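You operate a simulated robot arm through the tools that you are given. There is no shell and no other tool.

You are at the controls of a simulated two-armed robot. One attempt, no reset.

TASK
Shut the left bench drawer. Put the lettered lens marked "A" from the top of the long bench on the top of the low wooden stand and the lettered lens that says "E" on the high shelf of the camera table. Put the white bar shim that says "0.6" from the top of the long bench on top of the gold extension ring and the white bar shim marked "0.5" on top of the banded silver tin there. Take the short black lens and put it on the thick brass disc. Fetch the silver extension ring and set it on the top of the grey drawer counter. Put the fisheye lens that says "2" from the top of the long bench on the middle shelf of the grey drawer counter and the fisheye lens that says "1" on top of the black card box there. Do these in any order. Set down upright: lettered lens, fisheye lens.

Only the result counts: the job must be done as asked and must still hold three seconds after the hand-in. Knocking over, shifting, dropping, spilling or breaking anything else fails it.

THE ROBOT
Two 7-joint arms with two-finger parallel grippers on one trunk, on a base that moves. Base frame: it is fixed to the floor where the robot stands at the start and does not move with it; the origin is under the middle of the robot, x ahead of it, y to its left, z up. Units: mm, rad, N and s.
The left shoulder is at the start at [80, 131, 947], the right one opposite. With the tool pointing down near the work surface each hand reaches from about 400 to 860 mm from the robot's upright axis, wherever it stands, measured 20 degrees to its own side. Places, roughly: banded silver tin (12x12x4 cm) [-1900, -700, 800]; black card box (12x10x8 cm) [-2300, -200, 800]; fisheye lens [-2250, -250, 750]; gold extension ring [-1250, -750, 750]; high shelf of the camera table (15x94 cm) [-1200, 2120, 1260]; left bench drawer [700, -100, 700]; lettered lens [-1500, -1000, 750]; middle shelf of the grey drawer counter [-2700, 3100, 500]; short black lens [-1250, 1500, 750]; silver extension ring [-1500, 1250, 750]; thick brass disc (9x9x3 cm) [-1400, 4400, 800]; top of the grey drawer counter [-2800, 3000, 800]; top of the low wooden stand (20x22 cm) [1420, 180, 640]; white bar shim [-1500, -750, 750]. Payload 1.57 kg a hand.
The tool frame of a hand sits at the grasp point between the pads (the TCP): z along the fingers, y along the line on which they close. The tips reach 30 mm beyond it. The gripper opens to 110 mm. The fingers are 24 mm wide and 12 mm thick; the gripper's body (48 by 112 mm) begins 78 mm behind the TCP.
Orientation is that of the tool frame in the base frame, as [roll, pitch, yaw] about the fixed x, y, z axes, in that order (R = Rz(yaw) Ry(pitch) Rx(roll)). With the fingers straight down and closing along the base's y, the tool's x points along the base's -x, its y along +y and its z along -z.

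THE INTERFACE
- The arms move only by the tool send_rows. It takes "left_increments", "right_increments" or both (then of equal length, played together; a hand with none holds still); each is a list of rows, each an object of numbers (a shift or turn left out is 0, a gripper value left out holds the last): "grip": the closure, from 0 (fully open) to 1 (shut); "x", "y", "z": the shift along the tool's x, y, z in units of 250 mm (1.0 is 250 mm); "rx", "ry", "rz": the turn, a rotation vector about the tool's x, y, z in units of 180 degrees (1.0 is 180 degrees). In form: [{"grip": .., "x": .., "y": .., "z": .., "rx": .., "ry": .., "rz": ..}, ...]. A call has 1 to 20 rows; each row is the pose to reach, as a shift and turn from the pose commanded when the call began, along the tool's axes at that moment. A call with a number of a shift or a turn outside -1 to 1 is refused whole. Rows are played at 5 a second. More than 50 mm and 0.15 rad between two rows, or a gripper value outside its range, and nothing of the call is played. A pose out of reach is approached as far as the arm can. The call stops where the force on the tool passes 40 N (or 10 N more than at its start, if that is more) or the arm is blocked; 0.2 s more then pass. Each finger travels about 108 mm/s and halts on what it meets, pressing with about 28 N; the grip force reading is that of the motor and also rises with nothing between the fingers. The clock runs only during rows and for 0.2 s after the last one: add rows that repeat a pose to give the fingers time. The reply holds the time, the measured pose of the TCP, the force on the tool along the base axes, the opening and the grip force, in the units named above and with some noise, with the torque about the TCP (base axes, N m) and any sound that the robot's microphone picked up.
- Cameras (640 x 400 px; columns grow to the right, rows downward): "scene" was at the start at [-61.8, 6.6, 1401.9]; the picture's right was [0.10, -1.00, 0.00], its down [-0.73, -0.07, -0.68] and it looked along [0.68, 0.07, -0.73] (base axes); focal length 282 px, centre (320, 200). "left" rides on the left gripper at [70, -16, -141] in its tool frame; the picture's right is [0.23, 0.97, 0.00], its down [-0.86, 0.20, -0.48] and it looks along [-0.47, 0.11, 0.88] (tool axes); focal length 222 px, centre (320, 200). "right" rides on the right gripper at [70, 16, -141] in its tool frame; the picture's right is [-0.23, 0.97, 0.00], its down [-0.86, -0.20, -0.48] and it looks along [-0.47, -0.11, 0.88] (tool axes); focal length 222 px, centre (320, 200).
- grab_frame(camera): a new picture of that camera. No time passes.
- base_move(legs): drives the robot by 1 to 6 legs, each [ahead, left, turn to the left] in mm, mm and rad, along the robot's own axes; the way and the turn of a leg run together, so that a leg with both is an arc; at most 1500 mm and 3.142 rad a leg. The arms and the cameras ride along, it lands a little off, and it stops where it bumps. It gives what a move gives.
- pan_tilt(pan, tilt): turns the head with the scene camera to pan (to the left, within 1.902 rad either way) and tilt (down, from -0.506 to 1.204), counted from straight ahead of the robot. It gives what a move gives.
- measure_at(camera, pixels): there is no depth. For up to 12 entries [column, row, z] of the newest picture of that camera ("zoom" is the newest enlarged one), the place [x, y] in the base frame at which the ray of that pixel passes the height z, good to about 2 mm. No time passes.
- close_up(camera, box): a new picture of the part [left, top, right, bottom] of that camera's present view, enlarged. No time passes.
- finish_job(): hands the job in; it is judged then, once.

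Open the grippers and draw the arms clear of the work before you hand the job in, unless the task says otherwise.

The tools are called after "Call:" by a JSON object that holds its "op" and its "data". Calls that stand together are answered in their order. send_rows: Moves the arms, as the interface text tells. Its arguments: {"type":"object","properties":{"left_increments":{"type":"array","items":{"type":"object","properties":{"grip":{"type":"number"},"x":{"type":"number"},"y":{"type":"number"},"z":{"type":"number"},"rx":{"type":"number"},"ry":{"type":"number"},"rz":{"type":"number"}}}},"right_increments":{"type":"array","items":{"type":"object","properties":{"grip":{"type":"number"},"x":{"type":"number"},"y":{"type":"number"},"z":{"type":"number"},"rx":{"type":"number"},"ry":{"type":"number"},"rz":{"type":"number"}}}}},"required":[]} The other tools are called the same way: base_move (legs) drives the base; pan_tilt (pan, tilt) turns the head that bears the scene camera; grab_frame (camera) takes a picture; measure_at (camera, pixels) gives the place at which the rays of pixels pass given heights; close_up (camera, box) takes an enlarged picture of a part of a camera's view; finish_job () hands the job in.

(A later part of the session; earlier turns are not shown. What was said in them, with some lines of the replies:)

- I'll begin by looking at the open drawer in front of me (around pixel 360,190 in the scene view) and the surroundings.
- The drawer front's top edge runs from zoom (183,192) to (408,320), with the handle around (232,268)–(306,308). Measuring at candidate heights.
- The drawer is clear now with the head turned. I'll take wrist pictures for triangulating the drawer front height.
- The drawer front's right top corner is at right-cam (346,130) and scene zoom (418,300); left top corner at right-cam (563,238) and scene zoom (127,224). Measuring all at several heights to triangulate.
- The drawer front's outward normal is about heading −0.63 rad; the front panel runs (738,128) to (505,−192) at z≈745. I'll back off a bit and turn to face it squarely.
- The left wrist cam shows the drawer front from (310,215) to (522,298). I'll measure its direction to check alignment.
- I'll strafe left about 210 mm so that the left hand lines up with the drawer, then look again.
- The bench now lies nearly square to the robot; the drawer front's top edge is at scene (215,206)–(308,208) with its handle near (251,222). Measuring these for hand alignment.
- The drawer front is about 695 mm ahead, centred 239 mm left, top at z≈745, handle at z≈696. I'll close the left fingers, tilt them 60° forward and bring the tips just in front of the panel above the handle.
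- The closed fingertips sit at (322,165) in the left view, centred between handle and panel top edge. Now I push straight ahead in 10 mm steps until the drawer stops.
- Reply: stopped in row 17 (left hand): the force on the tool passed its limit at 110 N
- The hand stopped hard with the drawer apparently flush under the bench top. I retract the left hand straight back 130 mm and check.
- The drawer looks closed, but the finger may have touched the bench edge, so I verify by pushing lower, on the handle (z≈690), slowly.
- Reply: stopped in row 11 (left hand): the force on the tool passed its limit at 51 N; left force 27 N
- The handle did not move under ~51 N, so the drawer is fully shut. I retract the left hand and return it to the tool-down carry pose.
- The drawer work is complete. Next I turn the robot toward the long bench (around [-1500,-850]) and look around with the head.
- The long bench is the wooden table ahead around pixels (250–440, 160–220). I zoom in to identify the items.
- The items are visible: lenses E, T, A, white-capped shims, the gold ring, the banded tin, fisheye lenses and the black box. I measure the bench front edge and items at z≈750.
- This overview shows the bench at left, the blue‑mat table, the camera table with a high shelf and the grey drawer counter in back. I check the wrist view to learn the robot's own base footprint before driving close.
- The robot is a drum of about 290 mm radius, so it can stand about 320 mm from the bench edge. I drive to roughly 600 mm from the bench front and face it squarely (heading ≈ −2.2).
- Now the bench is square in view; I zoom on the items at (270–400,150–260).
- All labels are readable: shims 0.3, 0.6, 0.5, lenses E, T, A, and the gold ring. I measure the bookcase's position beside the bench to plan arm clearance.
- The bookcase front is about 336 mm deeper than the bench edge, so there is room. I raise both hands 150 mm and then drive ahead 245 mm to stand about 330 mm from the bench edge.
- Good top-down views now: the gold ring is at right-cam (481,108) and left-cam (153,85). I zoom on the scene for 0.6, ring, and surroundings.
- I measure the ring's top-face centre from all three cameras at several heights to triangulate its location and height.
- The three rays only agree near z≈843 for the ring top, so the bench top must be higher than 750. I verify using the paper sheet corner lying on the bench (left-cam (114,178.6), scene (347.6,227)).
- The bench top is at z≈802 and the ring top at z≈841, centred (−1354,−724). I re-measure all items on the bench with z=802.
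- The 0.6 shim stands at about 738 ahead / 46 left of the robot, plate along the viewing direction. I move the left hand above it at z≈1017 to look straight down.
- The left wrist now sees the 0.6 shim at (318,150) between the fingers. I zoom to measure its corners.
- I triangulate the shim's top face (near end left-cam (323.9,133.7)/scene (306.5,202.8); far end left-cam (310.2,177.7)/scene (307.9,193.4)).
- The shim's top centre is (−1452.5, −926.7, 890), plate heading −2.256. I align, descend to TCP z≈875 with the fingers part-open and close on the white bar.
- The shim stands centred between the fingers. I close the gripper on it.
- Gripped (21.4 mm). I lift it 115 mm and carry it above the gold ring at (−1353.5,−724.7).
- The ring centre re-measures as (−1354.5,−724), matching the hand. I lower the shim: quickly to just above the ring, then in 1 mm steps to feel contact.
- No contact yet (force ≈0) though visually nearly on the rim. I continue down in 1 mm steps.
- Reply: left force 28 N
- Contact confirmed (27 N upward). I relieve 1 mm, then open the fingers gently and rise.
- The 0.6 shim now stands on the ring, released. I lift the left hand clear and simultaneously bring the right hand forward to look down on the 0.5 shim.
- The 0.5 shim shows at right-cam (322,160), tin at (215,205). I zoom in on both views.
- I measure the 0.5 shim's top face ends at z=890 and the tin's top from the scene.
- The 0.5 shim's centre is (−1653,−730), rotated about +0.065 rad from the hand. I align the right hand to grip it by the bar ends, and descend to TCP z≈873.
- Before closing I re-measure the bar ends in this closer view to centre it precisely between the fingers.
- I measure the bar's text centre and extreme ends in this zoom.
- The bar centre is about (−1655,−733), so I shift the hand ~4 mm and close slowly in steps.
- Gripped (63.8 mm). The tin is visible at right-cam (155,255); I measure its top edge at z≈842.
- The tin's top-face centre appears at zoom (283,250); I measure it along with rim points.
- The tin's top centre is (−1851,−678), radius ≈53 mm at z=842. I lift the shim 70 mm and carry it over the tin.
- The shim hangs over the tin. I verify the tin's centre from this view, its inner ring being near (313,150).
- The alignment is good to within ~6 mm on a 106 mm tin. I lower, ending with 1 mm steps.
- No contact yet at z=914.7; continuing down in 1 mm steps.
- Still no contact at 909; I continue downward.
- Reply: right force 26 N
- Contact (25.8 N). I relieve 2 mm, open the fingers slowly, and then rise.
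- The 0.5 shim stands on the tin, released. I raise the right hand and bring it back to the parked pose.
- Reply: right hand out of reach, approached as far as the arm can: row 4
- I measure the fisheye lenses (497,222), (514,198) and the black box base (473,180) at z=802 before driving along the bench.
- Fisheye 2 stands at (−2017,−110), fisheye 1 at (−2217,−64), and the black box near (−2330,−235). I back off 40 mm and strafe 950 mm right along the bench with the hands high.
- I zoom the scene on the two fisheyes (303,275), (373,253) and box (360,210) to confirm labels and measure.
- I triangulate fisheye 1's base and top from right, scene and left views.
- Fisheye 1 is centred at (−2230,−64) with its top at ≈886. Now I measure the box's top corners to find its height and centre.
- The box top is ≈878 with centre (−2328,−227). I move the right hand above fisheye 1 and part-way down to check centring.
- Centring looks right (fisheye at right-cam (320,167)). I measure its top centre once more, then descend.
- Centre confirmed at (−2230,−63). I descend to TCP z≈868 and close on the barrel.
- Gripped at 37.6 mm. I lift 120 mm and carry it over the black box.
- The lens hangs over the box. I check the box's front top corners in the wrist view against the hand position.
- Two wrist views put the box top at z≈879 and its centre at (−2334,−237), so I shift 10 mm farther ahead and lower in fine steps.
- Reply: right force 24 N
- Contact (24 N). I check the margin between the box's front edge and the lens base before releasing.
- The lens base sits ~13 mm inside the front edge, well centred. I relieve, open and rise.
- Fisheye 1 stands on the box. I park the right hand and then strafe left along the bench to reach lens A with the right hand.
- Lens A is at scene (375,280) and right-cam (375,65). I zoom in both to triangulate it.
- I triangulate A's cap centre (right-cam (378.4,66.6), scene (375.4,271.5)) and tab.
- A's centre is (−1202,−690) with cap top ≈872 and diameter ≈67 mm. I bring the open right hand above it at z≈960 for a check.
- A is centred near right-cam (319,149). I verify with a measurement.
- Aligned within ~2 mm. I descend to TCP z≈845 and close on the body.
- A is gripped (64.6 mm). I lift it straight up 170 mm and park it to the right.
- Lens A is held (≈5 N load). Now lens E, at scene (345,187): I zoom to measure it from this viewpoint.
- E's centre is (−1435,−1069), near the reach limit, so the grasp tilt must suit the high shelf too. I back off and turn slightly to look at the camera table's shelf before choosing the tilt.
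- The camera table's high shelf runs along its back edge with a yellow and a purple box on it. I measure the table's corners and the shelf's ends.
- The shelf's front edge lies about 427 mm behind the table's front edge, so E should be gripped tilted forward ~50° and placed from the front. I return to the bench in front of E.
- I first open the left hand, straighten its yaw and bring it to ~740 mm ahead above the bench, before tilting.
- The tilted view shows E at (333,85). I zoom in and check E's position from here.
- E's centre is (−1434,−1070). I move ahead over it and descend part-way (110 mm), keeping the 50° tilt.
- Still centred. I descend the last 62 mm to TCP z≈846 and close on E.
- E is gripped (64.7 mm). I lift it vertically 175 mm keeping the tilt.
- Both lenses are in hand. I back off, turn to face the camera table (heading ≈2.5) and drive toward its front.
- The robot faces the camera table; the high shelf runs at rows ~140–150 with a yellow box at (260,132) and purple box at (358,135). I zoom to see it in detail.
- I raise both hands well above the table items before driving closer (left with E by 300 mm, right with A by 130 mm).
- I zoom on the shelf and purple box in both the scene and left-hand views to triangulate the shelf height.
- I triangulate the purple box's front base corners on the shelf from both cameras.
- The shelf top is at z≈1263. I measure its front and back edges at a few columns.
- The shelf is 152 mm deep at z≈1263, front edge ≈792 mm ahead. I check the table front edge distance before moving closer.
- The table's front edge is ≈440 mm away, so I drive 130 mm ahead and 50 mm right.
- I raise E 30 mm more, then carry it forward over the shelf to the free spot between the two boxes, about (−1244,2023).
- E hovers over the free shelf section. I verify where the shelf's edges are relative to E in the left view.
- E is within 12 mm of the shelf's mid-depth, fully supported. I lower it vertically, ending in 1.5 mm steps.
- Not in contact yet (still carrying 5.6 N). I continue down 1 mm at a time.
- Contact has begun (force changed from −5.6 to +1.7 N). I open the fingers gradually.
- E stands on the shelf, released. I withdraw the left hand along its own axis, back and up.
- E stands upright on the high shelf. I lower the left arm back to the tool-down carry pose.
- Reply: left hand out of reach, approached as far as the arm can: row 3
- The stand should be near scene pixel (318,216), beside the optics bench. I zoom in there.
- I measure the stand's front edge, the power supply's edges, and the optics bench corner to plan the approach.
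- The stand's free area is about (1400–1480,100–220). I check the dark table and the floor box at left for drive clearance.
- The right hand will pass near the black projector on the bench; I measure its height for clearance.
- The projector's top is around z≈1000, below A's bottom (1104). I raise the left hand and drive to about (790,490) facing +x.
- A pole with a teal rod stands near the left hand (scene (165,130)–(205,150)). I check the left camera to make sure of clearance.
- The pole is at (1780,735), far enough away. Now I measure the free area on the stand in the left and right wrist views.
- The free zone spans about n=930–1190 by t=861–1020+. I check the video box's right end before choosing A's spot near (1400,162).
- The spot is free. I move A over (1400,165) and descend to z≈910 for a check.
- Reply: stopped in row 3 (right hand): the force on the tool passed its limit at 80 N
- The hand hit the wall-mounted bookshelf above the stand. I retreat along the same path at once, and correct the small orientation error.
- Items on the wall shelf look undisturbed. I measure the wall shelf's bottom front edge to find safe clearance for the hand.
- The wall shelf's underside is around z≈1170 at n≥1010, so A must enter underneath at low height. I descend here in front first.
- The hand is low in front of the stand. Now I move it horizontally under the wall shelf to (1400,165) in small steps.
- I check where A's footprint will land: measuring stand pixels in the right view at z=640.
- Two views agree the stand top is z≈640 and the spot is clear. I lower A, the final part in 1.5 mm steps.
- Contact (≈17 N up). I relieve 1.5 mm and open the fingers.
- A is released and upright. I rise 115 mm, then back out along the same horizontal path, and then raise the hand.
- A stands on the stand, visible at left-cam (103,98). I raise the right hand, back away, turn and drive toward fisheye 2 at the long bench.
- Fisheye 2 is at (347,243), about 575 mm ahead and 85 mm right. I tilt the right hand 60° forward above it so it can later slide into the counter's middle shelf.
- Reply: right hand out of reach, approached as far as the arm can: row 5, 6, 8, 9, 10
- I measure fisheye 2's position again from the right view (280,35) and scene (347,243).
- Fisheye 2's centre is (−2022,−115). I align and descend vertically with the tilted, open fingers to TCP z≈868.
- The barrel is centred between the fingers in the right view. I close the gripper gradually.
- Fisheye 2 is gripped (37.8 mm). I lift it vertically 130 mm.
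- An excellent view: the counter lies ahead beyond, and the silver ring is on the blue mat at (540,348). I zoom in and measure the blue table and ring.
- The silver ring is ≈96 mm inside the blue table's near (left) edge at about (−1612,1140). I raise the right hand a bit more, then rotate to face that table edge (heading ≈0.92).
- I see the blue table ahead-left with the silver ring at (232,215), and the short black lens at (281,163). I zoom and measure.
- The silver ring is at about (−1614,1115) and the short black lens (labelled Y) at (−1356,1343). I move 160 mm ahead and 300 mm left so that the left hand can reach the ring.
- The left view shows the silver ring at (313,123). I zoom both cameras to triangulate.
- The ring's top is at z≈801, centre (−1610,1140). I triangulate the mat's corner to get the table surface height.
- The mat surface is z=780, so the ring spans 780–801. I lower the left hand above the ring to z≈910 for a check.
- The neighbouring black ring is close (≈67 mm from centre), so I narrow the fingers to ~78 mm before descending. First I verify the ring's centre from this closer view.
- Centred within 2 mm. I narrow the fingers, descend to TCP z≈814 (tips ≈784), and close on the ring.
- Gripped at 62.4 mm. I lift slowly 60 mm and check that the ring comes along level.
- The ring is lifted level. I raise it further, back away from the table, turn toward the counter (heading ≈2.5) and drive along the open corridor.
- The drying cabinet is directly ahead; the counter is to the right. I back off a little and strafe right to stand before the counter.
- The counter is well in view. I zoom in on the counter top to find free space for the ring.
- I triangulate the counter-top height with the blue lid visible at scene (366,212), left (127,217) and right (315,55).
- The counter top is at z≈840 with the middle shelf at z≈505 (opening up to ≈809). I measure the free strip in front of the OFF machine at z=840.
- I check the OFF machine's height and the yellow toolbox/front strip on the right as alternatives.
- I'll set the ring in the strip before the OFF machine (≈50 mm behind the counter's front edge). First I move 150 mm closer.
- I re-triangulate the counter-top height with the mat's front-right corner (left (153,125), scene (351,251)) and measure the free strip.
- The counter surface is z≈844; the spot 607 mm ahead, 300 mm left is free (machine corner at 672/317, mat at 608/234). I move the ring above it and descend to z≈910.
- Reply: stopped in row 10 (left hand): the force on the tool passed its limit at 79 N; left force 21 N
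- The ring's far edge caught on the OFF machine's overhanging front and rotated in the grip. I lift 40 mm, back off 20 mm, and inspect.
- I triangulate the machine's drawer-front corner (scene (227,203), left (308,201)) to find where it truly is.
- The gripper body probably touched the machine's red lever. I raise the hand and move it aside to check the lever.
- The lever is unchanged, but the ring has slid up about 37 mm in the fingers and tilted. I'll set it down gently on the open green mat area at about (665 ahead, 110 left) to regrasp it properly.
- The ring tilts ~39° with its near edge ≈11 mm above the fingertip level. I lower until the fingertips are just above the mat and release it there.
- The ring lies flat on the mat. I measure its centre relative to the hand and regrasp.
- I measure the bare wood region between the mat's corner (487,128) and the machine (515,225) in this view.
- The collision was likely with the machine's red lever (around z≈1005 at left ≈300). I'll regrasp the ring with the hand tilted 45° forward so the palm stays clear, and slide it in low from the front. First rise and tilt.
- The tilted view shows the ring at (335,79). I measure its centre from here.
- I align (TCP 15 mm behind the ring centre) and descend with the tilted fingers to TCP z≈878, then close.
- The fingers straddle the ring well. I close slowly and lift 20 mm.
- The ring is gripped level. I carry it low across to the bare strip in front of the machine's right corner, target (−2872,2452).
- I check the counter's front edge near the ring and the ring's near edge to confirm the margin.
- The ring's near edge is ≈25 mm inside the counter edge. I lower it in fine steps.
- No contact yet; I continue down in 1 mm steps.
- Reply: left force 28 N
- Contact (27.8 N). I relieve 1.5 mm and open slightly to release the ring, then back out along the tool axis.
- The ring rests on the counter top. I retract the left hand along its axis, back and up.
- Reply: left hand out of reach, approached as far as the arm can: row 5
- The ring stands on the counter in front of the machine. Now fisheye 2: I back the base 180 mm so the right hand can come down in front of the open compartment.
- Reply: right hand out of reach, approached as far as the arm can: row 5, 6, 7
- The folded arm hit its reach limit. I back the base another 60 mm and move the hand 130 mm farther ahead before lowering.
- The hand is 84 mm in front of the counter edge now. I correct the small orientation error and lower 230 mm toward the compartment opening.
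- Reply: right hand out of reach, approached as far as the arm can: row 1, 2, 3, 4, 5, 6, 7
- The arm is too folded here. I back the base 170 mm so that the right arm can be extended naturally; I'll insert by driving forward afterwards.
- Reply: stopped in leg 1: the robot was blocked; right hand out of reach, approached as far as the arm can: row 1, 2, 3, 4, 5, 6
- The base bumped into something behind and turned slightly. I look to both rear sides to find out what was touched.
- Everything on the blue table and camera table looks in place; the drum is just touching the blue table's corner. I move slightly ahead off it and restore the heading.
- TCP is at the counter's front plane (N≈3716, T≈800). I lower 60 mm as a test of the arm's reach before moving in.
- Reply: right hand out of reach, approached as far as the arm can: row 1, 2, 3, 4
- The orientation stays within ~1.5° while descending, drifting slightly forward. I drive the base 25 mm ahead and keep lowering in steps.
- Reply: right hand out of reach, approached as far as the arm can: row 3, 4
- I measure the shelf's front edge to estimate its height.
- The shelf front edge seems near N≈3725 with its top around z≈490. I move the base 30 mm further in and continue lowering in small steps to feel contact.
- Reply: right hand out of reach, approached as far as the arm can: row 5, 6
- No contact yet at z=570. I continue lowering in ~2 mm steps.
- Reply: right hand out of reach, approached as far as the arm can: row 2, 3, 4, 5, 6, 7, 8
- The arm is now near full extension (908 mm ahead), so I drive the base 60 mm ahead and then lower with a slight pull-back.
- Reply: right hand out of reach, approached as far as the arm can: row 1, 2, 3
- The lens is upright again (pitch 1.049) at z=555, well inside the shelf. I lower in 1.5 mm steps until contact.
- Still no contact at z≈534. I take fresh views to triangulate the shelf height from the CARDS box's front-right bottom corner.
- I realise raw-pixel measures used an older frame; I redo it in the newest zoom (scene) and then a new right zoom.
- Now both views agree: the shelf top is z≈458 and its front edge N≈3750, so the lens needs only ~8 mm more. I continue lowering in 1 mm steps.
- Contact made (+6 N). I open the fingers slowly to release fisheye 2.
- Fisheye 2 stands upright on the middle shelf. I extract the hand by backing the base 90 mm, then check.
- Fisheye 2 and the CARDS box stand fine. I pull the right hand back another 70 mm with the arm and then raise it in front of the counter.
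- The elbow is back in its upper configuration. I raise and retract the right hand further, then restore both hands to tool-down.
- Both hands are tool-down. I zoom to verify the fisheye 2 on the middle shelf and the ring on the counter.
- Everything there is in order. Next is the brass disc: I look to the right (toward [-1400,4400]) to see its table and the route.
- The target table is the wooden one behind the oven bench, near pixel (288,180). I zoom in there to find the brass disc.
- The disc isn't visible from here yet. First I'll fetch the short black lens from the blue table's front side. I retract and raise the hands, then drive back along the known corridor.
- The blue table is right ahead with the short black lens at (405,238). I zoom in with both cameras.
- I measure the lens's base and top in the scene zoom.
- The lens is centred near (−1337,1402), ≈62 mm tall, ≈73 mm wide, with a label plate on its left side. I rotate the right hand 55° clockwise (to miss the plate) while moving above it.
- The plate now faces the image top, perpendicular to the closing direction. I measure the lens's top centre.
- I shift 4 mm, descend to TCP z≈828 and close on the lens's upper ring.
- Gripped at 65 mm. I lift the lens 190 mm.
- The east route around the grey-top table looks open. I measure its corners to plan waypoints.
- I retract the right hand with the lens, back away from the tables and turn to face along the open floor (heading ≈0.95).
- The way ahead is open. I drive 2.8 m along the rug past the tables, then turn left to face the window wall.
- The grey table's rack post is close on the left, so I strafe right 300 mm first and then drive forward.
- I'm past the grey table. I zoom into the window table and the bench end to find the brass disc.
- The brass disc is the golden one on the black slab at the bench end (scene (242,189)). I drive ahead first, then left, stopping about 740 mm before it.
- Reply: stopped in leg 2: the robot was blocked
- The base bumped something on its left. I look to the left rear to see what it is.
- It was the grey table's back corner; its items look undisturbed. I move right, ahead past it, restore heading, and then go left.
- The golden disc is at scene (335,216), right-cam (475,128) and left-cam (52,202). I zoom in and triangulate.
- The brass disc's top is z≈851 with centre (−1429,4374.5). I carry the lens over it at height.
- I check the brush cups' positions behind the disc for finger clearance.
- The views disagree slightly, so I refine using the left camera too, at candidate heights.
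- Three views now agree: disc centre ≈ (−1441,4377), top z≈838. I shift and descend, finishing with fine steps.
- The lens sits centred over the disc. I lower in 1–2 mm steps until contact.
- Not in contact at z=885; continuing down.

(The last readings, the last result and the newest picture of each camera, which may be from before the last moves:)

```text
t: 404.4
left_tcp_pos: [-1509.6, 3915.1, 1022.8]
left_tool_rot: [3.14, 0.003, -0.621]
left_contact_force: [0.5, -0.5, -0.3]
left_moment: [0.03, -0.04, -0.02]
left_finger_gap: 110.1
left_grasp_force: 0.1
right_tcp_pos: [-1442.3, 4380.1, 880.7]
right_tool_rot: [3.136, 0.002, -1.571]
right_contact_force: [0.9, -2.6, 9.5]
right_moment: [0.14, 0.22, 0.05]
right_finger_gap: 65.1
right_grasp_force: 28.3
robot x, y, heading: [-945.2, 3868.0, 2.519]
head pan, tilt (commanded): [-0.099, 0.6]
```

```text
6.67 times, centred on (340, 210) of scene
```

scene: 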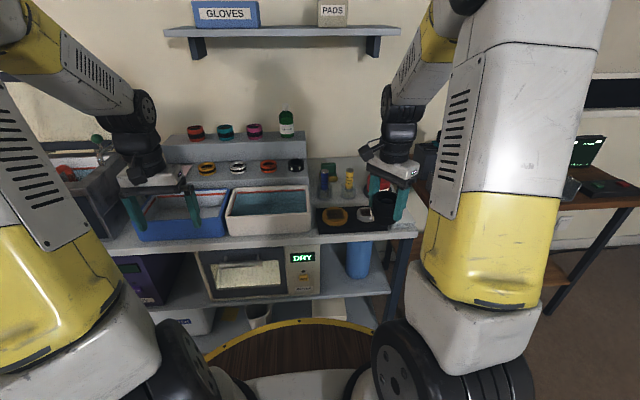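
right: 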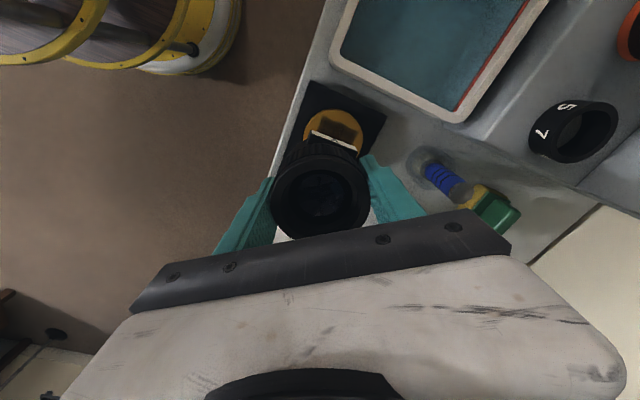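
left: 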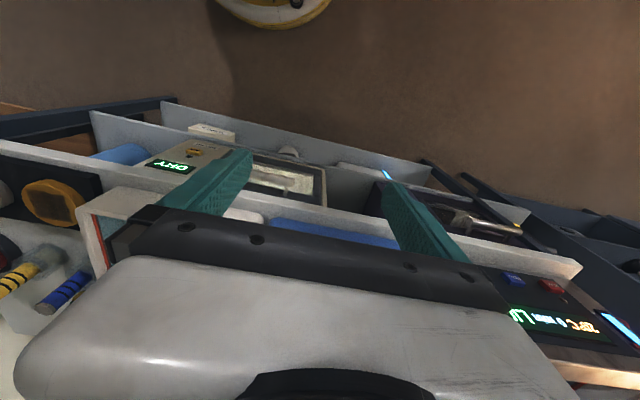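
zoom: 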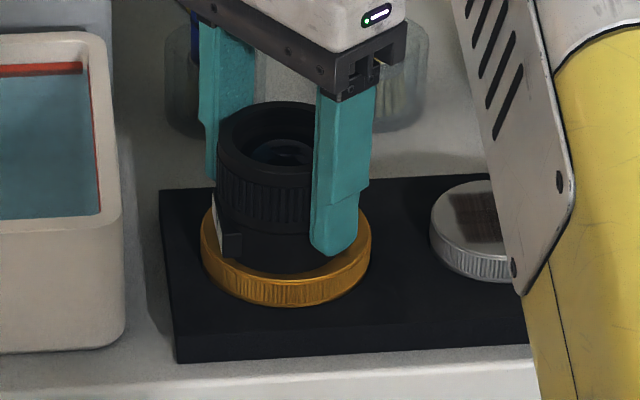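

Contact (≈10 N) with the lens well centred on the disc. I open the fingers gently and rise.

Call:
{"op": "send_rows", "data": {"right_increments": [{"grip": 0.4}, {"grip": 0.36}, {"grip": 0.3}, {"grip": 0.22}, {"grip": 0.15}, {"grip": 0.15}, {"grip": 0.15, "z": -0.06}, {"grip": 0.15, "z": -0.2}, {"grip": 0.15, "z": -0.36}, {"grip": 0.15, "z": -0.54}]}}

Call:
{"op": "close_up", "data": {"camera": "scene", "box": [280, 160, 400, 250]}}

Call:
{"op": "grab_frame", "data": {"camera": "right"}}

```text
t: 406.6
left_tcp_pos: [-1510.0, 3916.0, 1021.5]
left_tool_rot: [3.138, 0.001, -0.62]
left_contact_force: [-0.2, -0.9, -0.4]
left_moment: [-0.01, -0.03, -0.03]
left_finger_gap: 110.0
left_grasp_force: 0.0
right_tcp_pos: [-1441.7, 4379.0, 1015.3]
right_tool_rot: [3.139, 0.001, -1.573]
right_contact_force: [-0.8, 0.4, -0.4]
right_moment: [-0.02, -0.02, -0.04]
right_finger_gap: 93.5
right_grasp_force: 0.0
robot x, y, heading: [-947.9, 3868.6, 2.522]
head pan, tilt (commanded): [-0.099, 0.6]
```

```text
4.44 times, centred on (340, 205) of scene
```

zoom: 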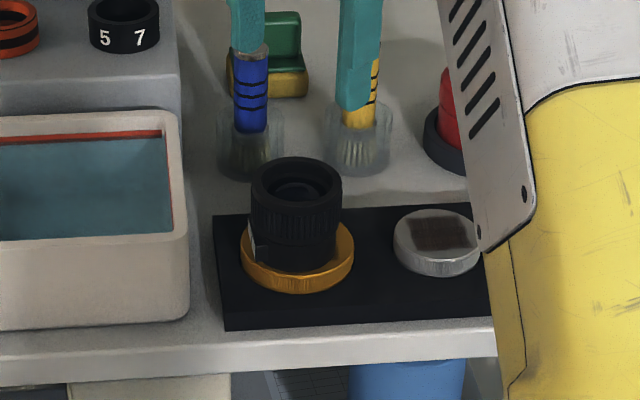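

```text
taken
```

right: 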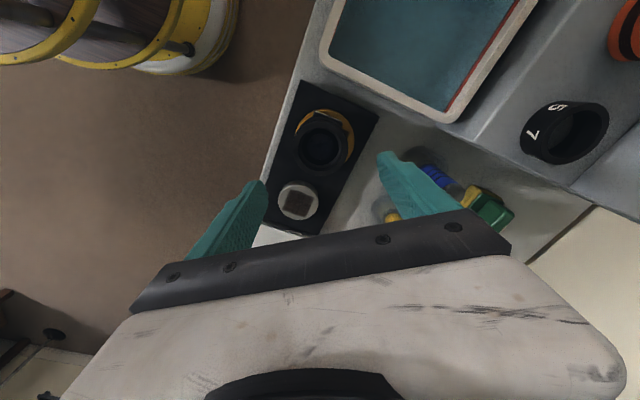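

The short lens stands on the brass disc. I retract the right hand from the bench with the gripper opened fully.

Call:
{"op": "send_rows", "data": {"right_increments": [{"grip": 0, "x": 0.081, "y": -0.114}, {"grip": 0, "x": 0.163, "y": -0.228}, {"grip": 0, "x": 0.244, "y": -0.342}, {"grip": 0, "x": 0.325, "y": -0.456}, {"grip": 0, "x": 0.407, "y": -0.57}, {"grip": 0, "x": 0.488, "y": -0.684}]}}

Call:
{"op": "close_up", "data": {"camera": "scene", "box": [280, 160, 420, 260]}}

Call:
{"op": "grab_frame", "data": {"camera": "scene"}}

```text
t: 408.0
left_tcp_pos: [-1510.4, 3916.0, 1021.5]
left_tool_rot: [3.14, 0.001, -0.621]
left_contact_force: [0.3, 0.3, 0.4]
left_moment: [0.01, -0.01, -0.03]
left_finger_gap: 110.1
left_grasp_force: 0.1
right_tcp_pos: [-1268.4, 4256.8, 1013.2]
right_tool_rot: [3.139, -0.001, -1.574]
right_contact_force: [-0.4, 0.3, 0.7]
right_moment: [0.02, -0.03, -0.02]
right_finger_gap: 110.2
right_grasp_force: 0.1
robot x, y, heading: [-948.0, 3870.2, 2.519]
head pan, tilt (commanded): [-0.099, 0.6]
```

```text
4.00 times, centred on (350, 210) of scene
```

zoom: 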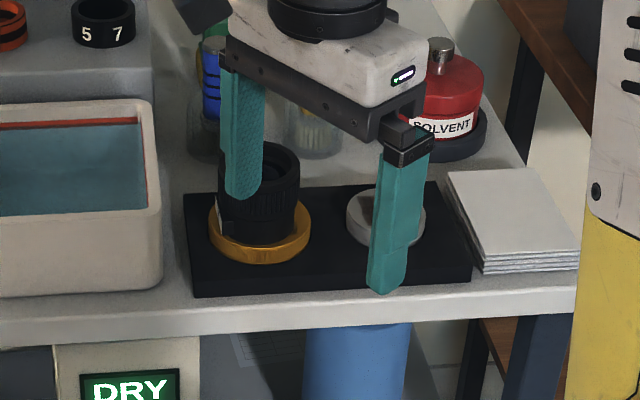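

```text
taken
```

scene: 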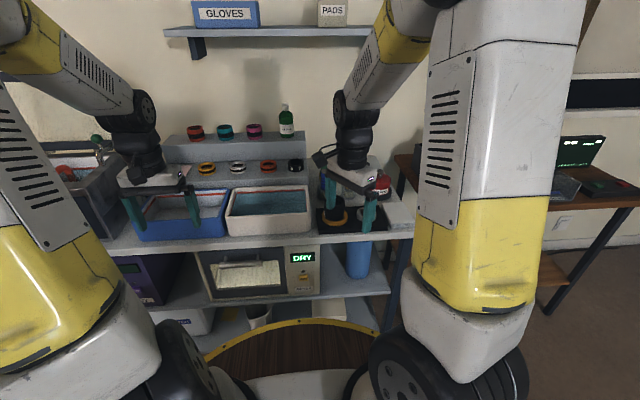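

The right hand is clear. I pan left to verify the counter items and the E lens from here.

Call:
{"op": "pan_tilt", "data": {"pan": 1.3, "tilt": 0.3}}

Call:
{"op": "grab_frame", "data": {"camera": "scene"}}

Call:
{"op": "pan_tilt", "data": {"pan": 1.88, "tilt": 0.3}}

Call:
{"op": "grab_frame", "data": {"camera": "scene"}}

```text
t: 409.5
left_tcp_pos: [-1509.7, 3914.5, 1023.5]
left_tool_rot: [3.14, 0.002, -0.622]
left_contact_force: [-0.3, -0.1, -0.4]
left_moment: [0.0, -0.01, 0.0]
left_finger_gap: 109.8
left_grasp_force: 0.1
right_tcp_pos: [-1269.2, 4257.4, 1014.1]
right_tool_rot: [3.138, -0.001, -1.571]
right_contact_force: [0.4, -0.4, -0.7]
right_moment: [0.01, 0.0, -0.02]
right_finger_gap: 110.1
right_grasp_force: 0.1
robot x, y, heading: [-949.3, 3869.2, 2.521]
head pan, tilt (commanded): [1.3, 0.3]
```

```text
taken
```

scene: 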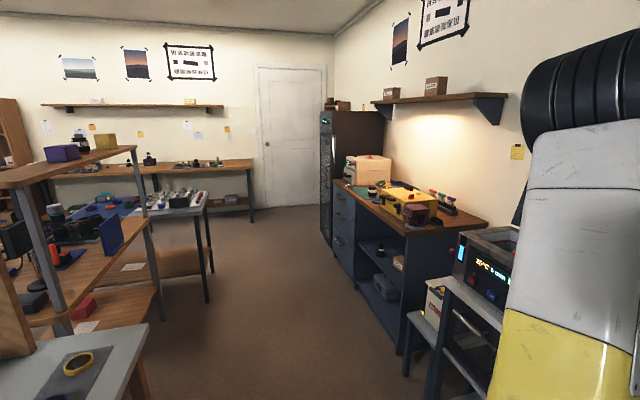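

```text
t: 410.5
left_tcp_pos: [-1509.8, 3917.1, 1023.1]
left_tool_rot: [3.139, 0.002, -0.62]
left_contact_force: [1.1, -0.7, -0.1]
left_moment: [0.01, 0.0, 0.0]
left_finger_gap: 109.9
left_grasp_force: 0.1
right_tcp_pos: [-1270.2, 4256.0, 1014.3]
right_tool_rot: [3.138, -0.002, -1.573]
right_contact_force: [0.2, -0.2, -0.1]
right_moment: [-0.03, 0.0, -0.04]
right_finger_gap: 110.1
right_grasp_force: 0.1
robot x, y, heading: [-946.3, 3866.5, 2.519]
head pan, tilt (commanded): [1.88, 0.3]
```

```text
taken
```

scene: 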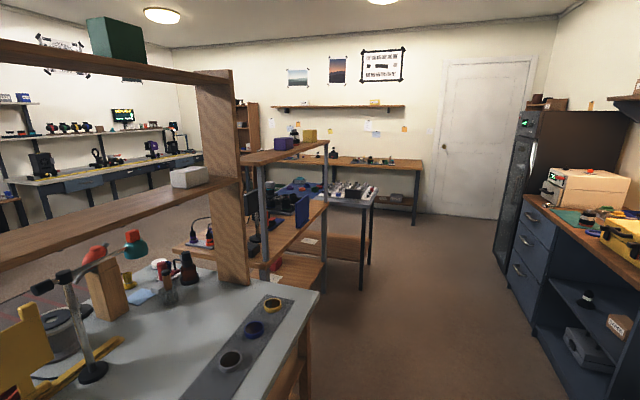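

Call:
{"op": "close_up", "data": {"camera": "scene", "box": [230, 110, 430, 230]}}

Call:
{"op": "close_up", "data": {"camera": "scene", "box": [500, 150, 640, 370]}}

Call:
{"op": "close_up", "data": {"camera": "scene", "box": [0, 100, 220, 220]}}

```text
3.20 times, centred on (330, 170) of scene
```

zoom: 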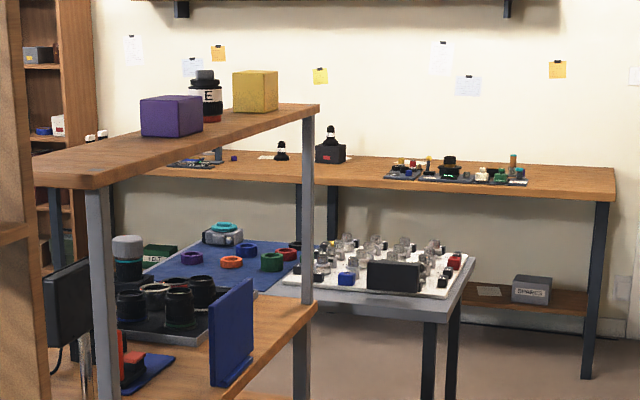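

```text
1.82 times, centred on (570, 260) of scene
```

zoom: 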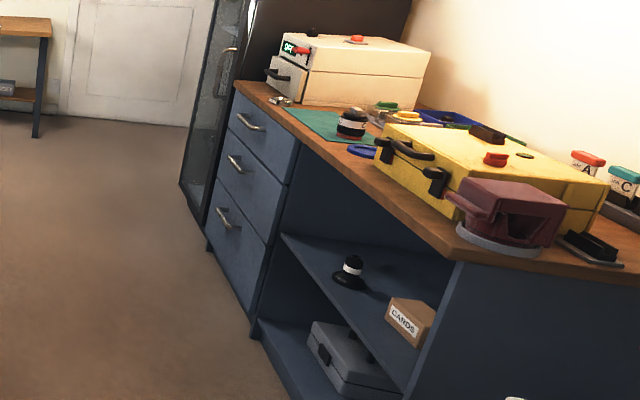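

```text
2.91 times, centred on (110, 160) of scene
```

zoom: 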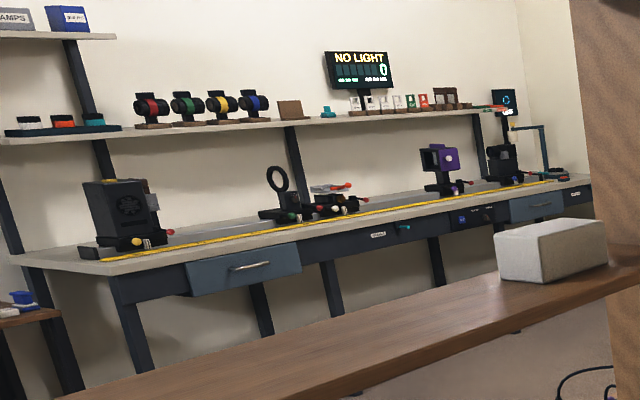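

All items look right. I zoom on the optics bench drawers to double-check the left one is as flush as the other.

Call:
{"op": "close_up", "data": {"camera": "scene", "box": [40, 160, 130, 220]}}

Call:
{"op": "close_up", "data": {"camera": "scene", "box": [150, 140, 215, 190]}}

```text
6.67 times, centred on (85, 190) of scene
```

zoom: 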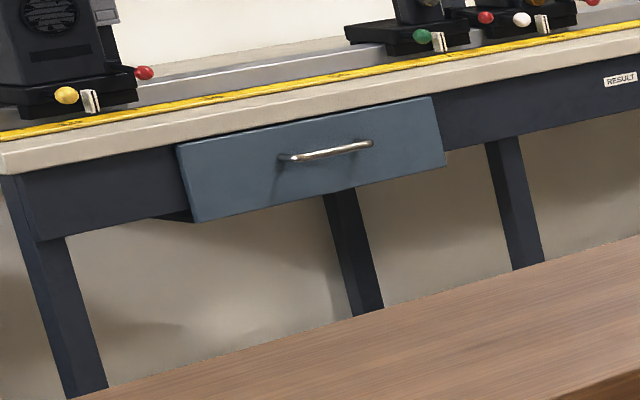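

```text
8.00 times, centred on (182, 165) of scene
```

zoom: 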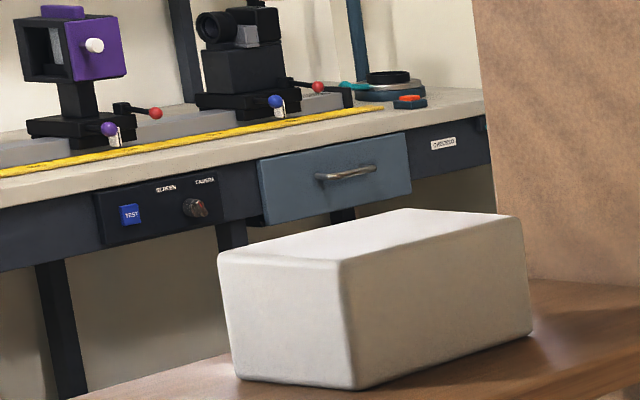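

I zoom in strongly on the left drawer's left edge to look for any gap between the panel and the apron.

Call:
{"op": "close_up", "data": {"camera": "scene", "box": [56, 172, 96, 200]}}

Call:
{"op": "close_up", "data": {"camera": "scene", "box": [180, 150, 212, 172]}}

```text
14.29 times, centred on (76, 186) of scene
```

zoom: 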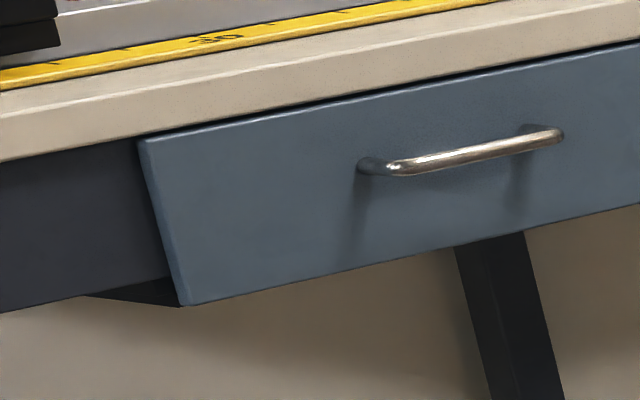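

```text
16.00 times, centred on (196, 161) of scene
```

zoom: 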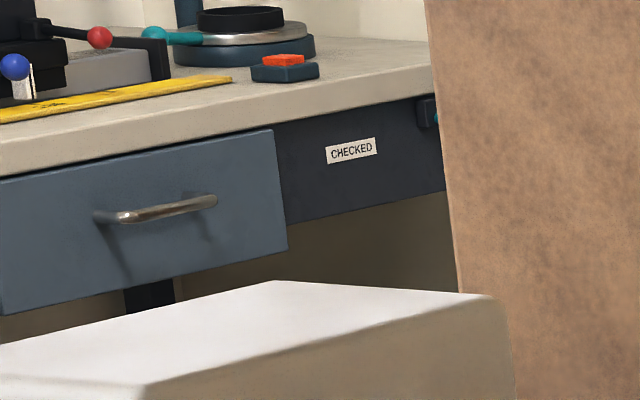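

The left drawer's panel sits directly on the apron just like the other drawer: fully shut. All placements are verified, both grippers are open and clear of the work, so I hand the job in.

Call:
{"op": "finish_job", "data": {}}

```text
The job is handed in.
```

I handed the job in with every step done. I checked each placement in camera views as I went, but I don't know how it was judged.

| Item | Final place |
|---|---|
| Left bench drawer | Shut; zoomed in from across the room, it sits flush like the other drawer on that bench |
| Lettered lens "A" | Top of the low wooden stand, upright |
| Lettered lens "E" | High shelf of the camera table, upright between the two boxes |
| White bar shim "0.6" | On the gold extension ring, standing |
| White bar shim "0.5" | On the banded silver tin, standing |
| Short black lens (the one marked "Y") | On the thick brass disc |
| Silver extension ring | On the grey drawer counter, on bare wood near the front edge |
| Fisheye lens "2" | Middle shelf of the grey drawer counter, upright |
| Fisheye lens "1" | On the black card box, upright |

**Bumps along the way:**
- **Wall bookshelf:** the right hand hit the bookshelf above the wooden stand, at about 80 N.
- **OFF machine:** the left hand hit something on the counter at about 79 N, probably this machine's red lever. The lever looked unchanged afterwards.
- **Silver ring:** it tilted in the grip from that hit. I set it down on the green mat, picked it up again and placed it.
- **Tables:** the base bumped the corner of the blue-mat table and later the back corner of the grey table.

After each bump I looked for anything moved or knocked over and saw nothing. A few items on the bookshelf were partly hidden by the arm.

I last saw "A" just after setting it down. The two shims were last seen standing partway through the job. I did not go back to look at those three before handing in.
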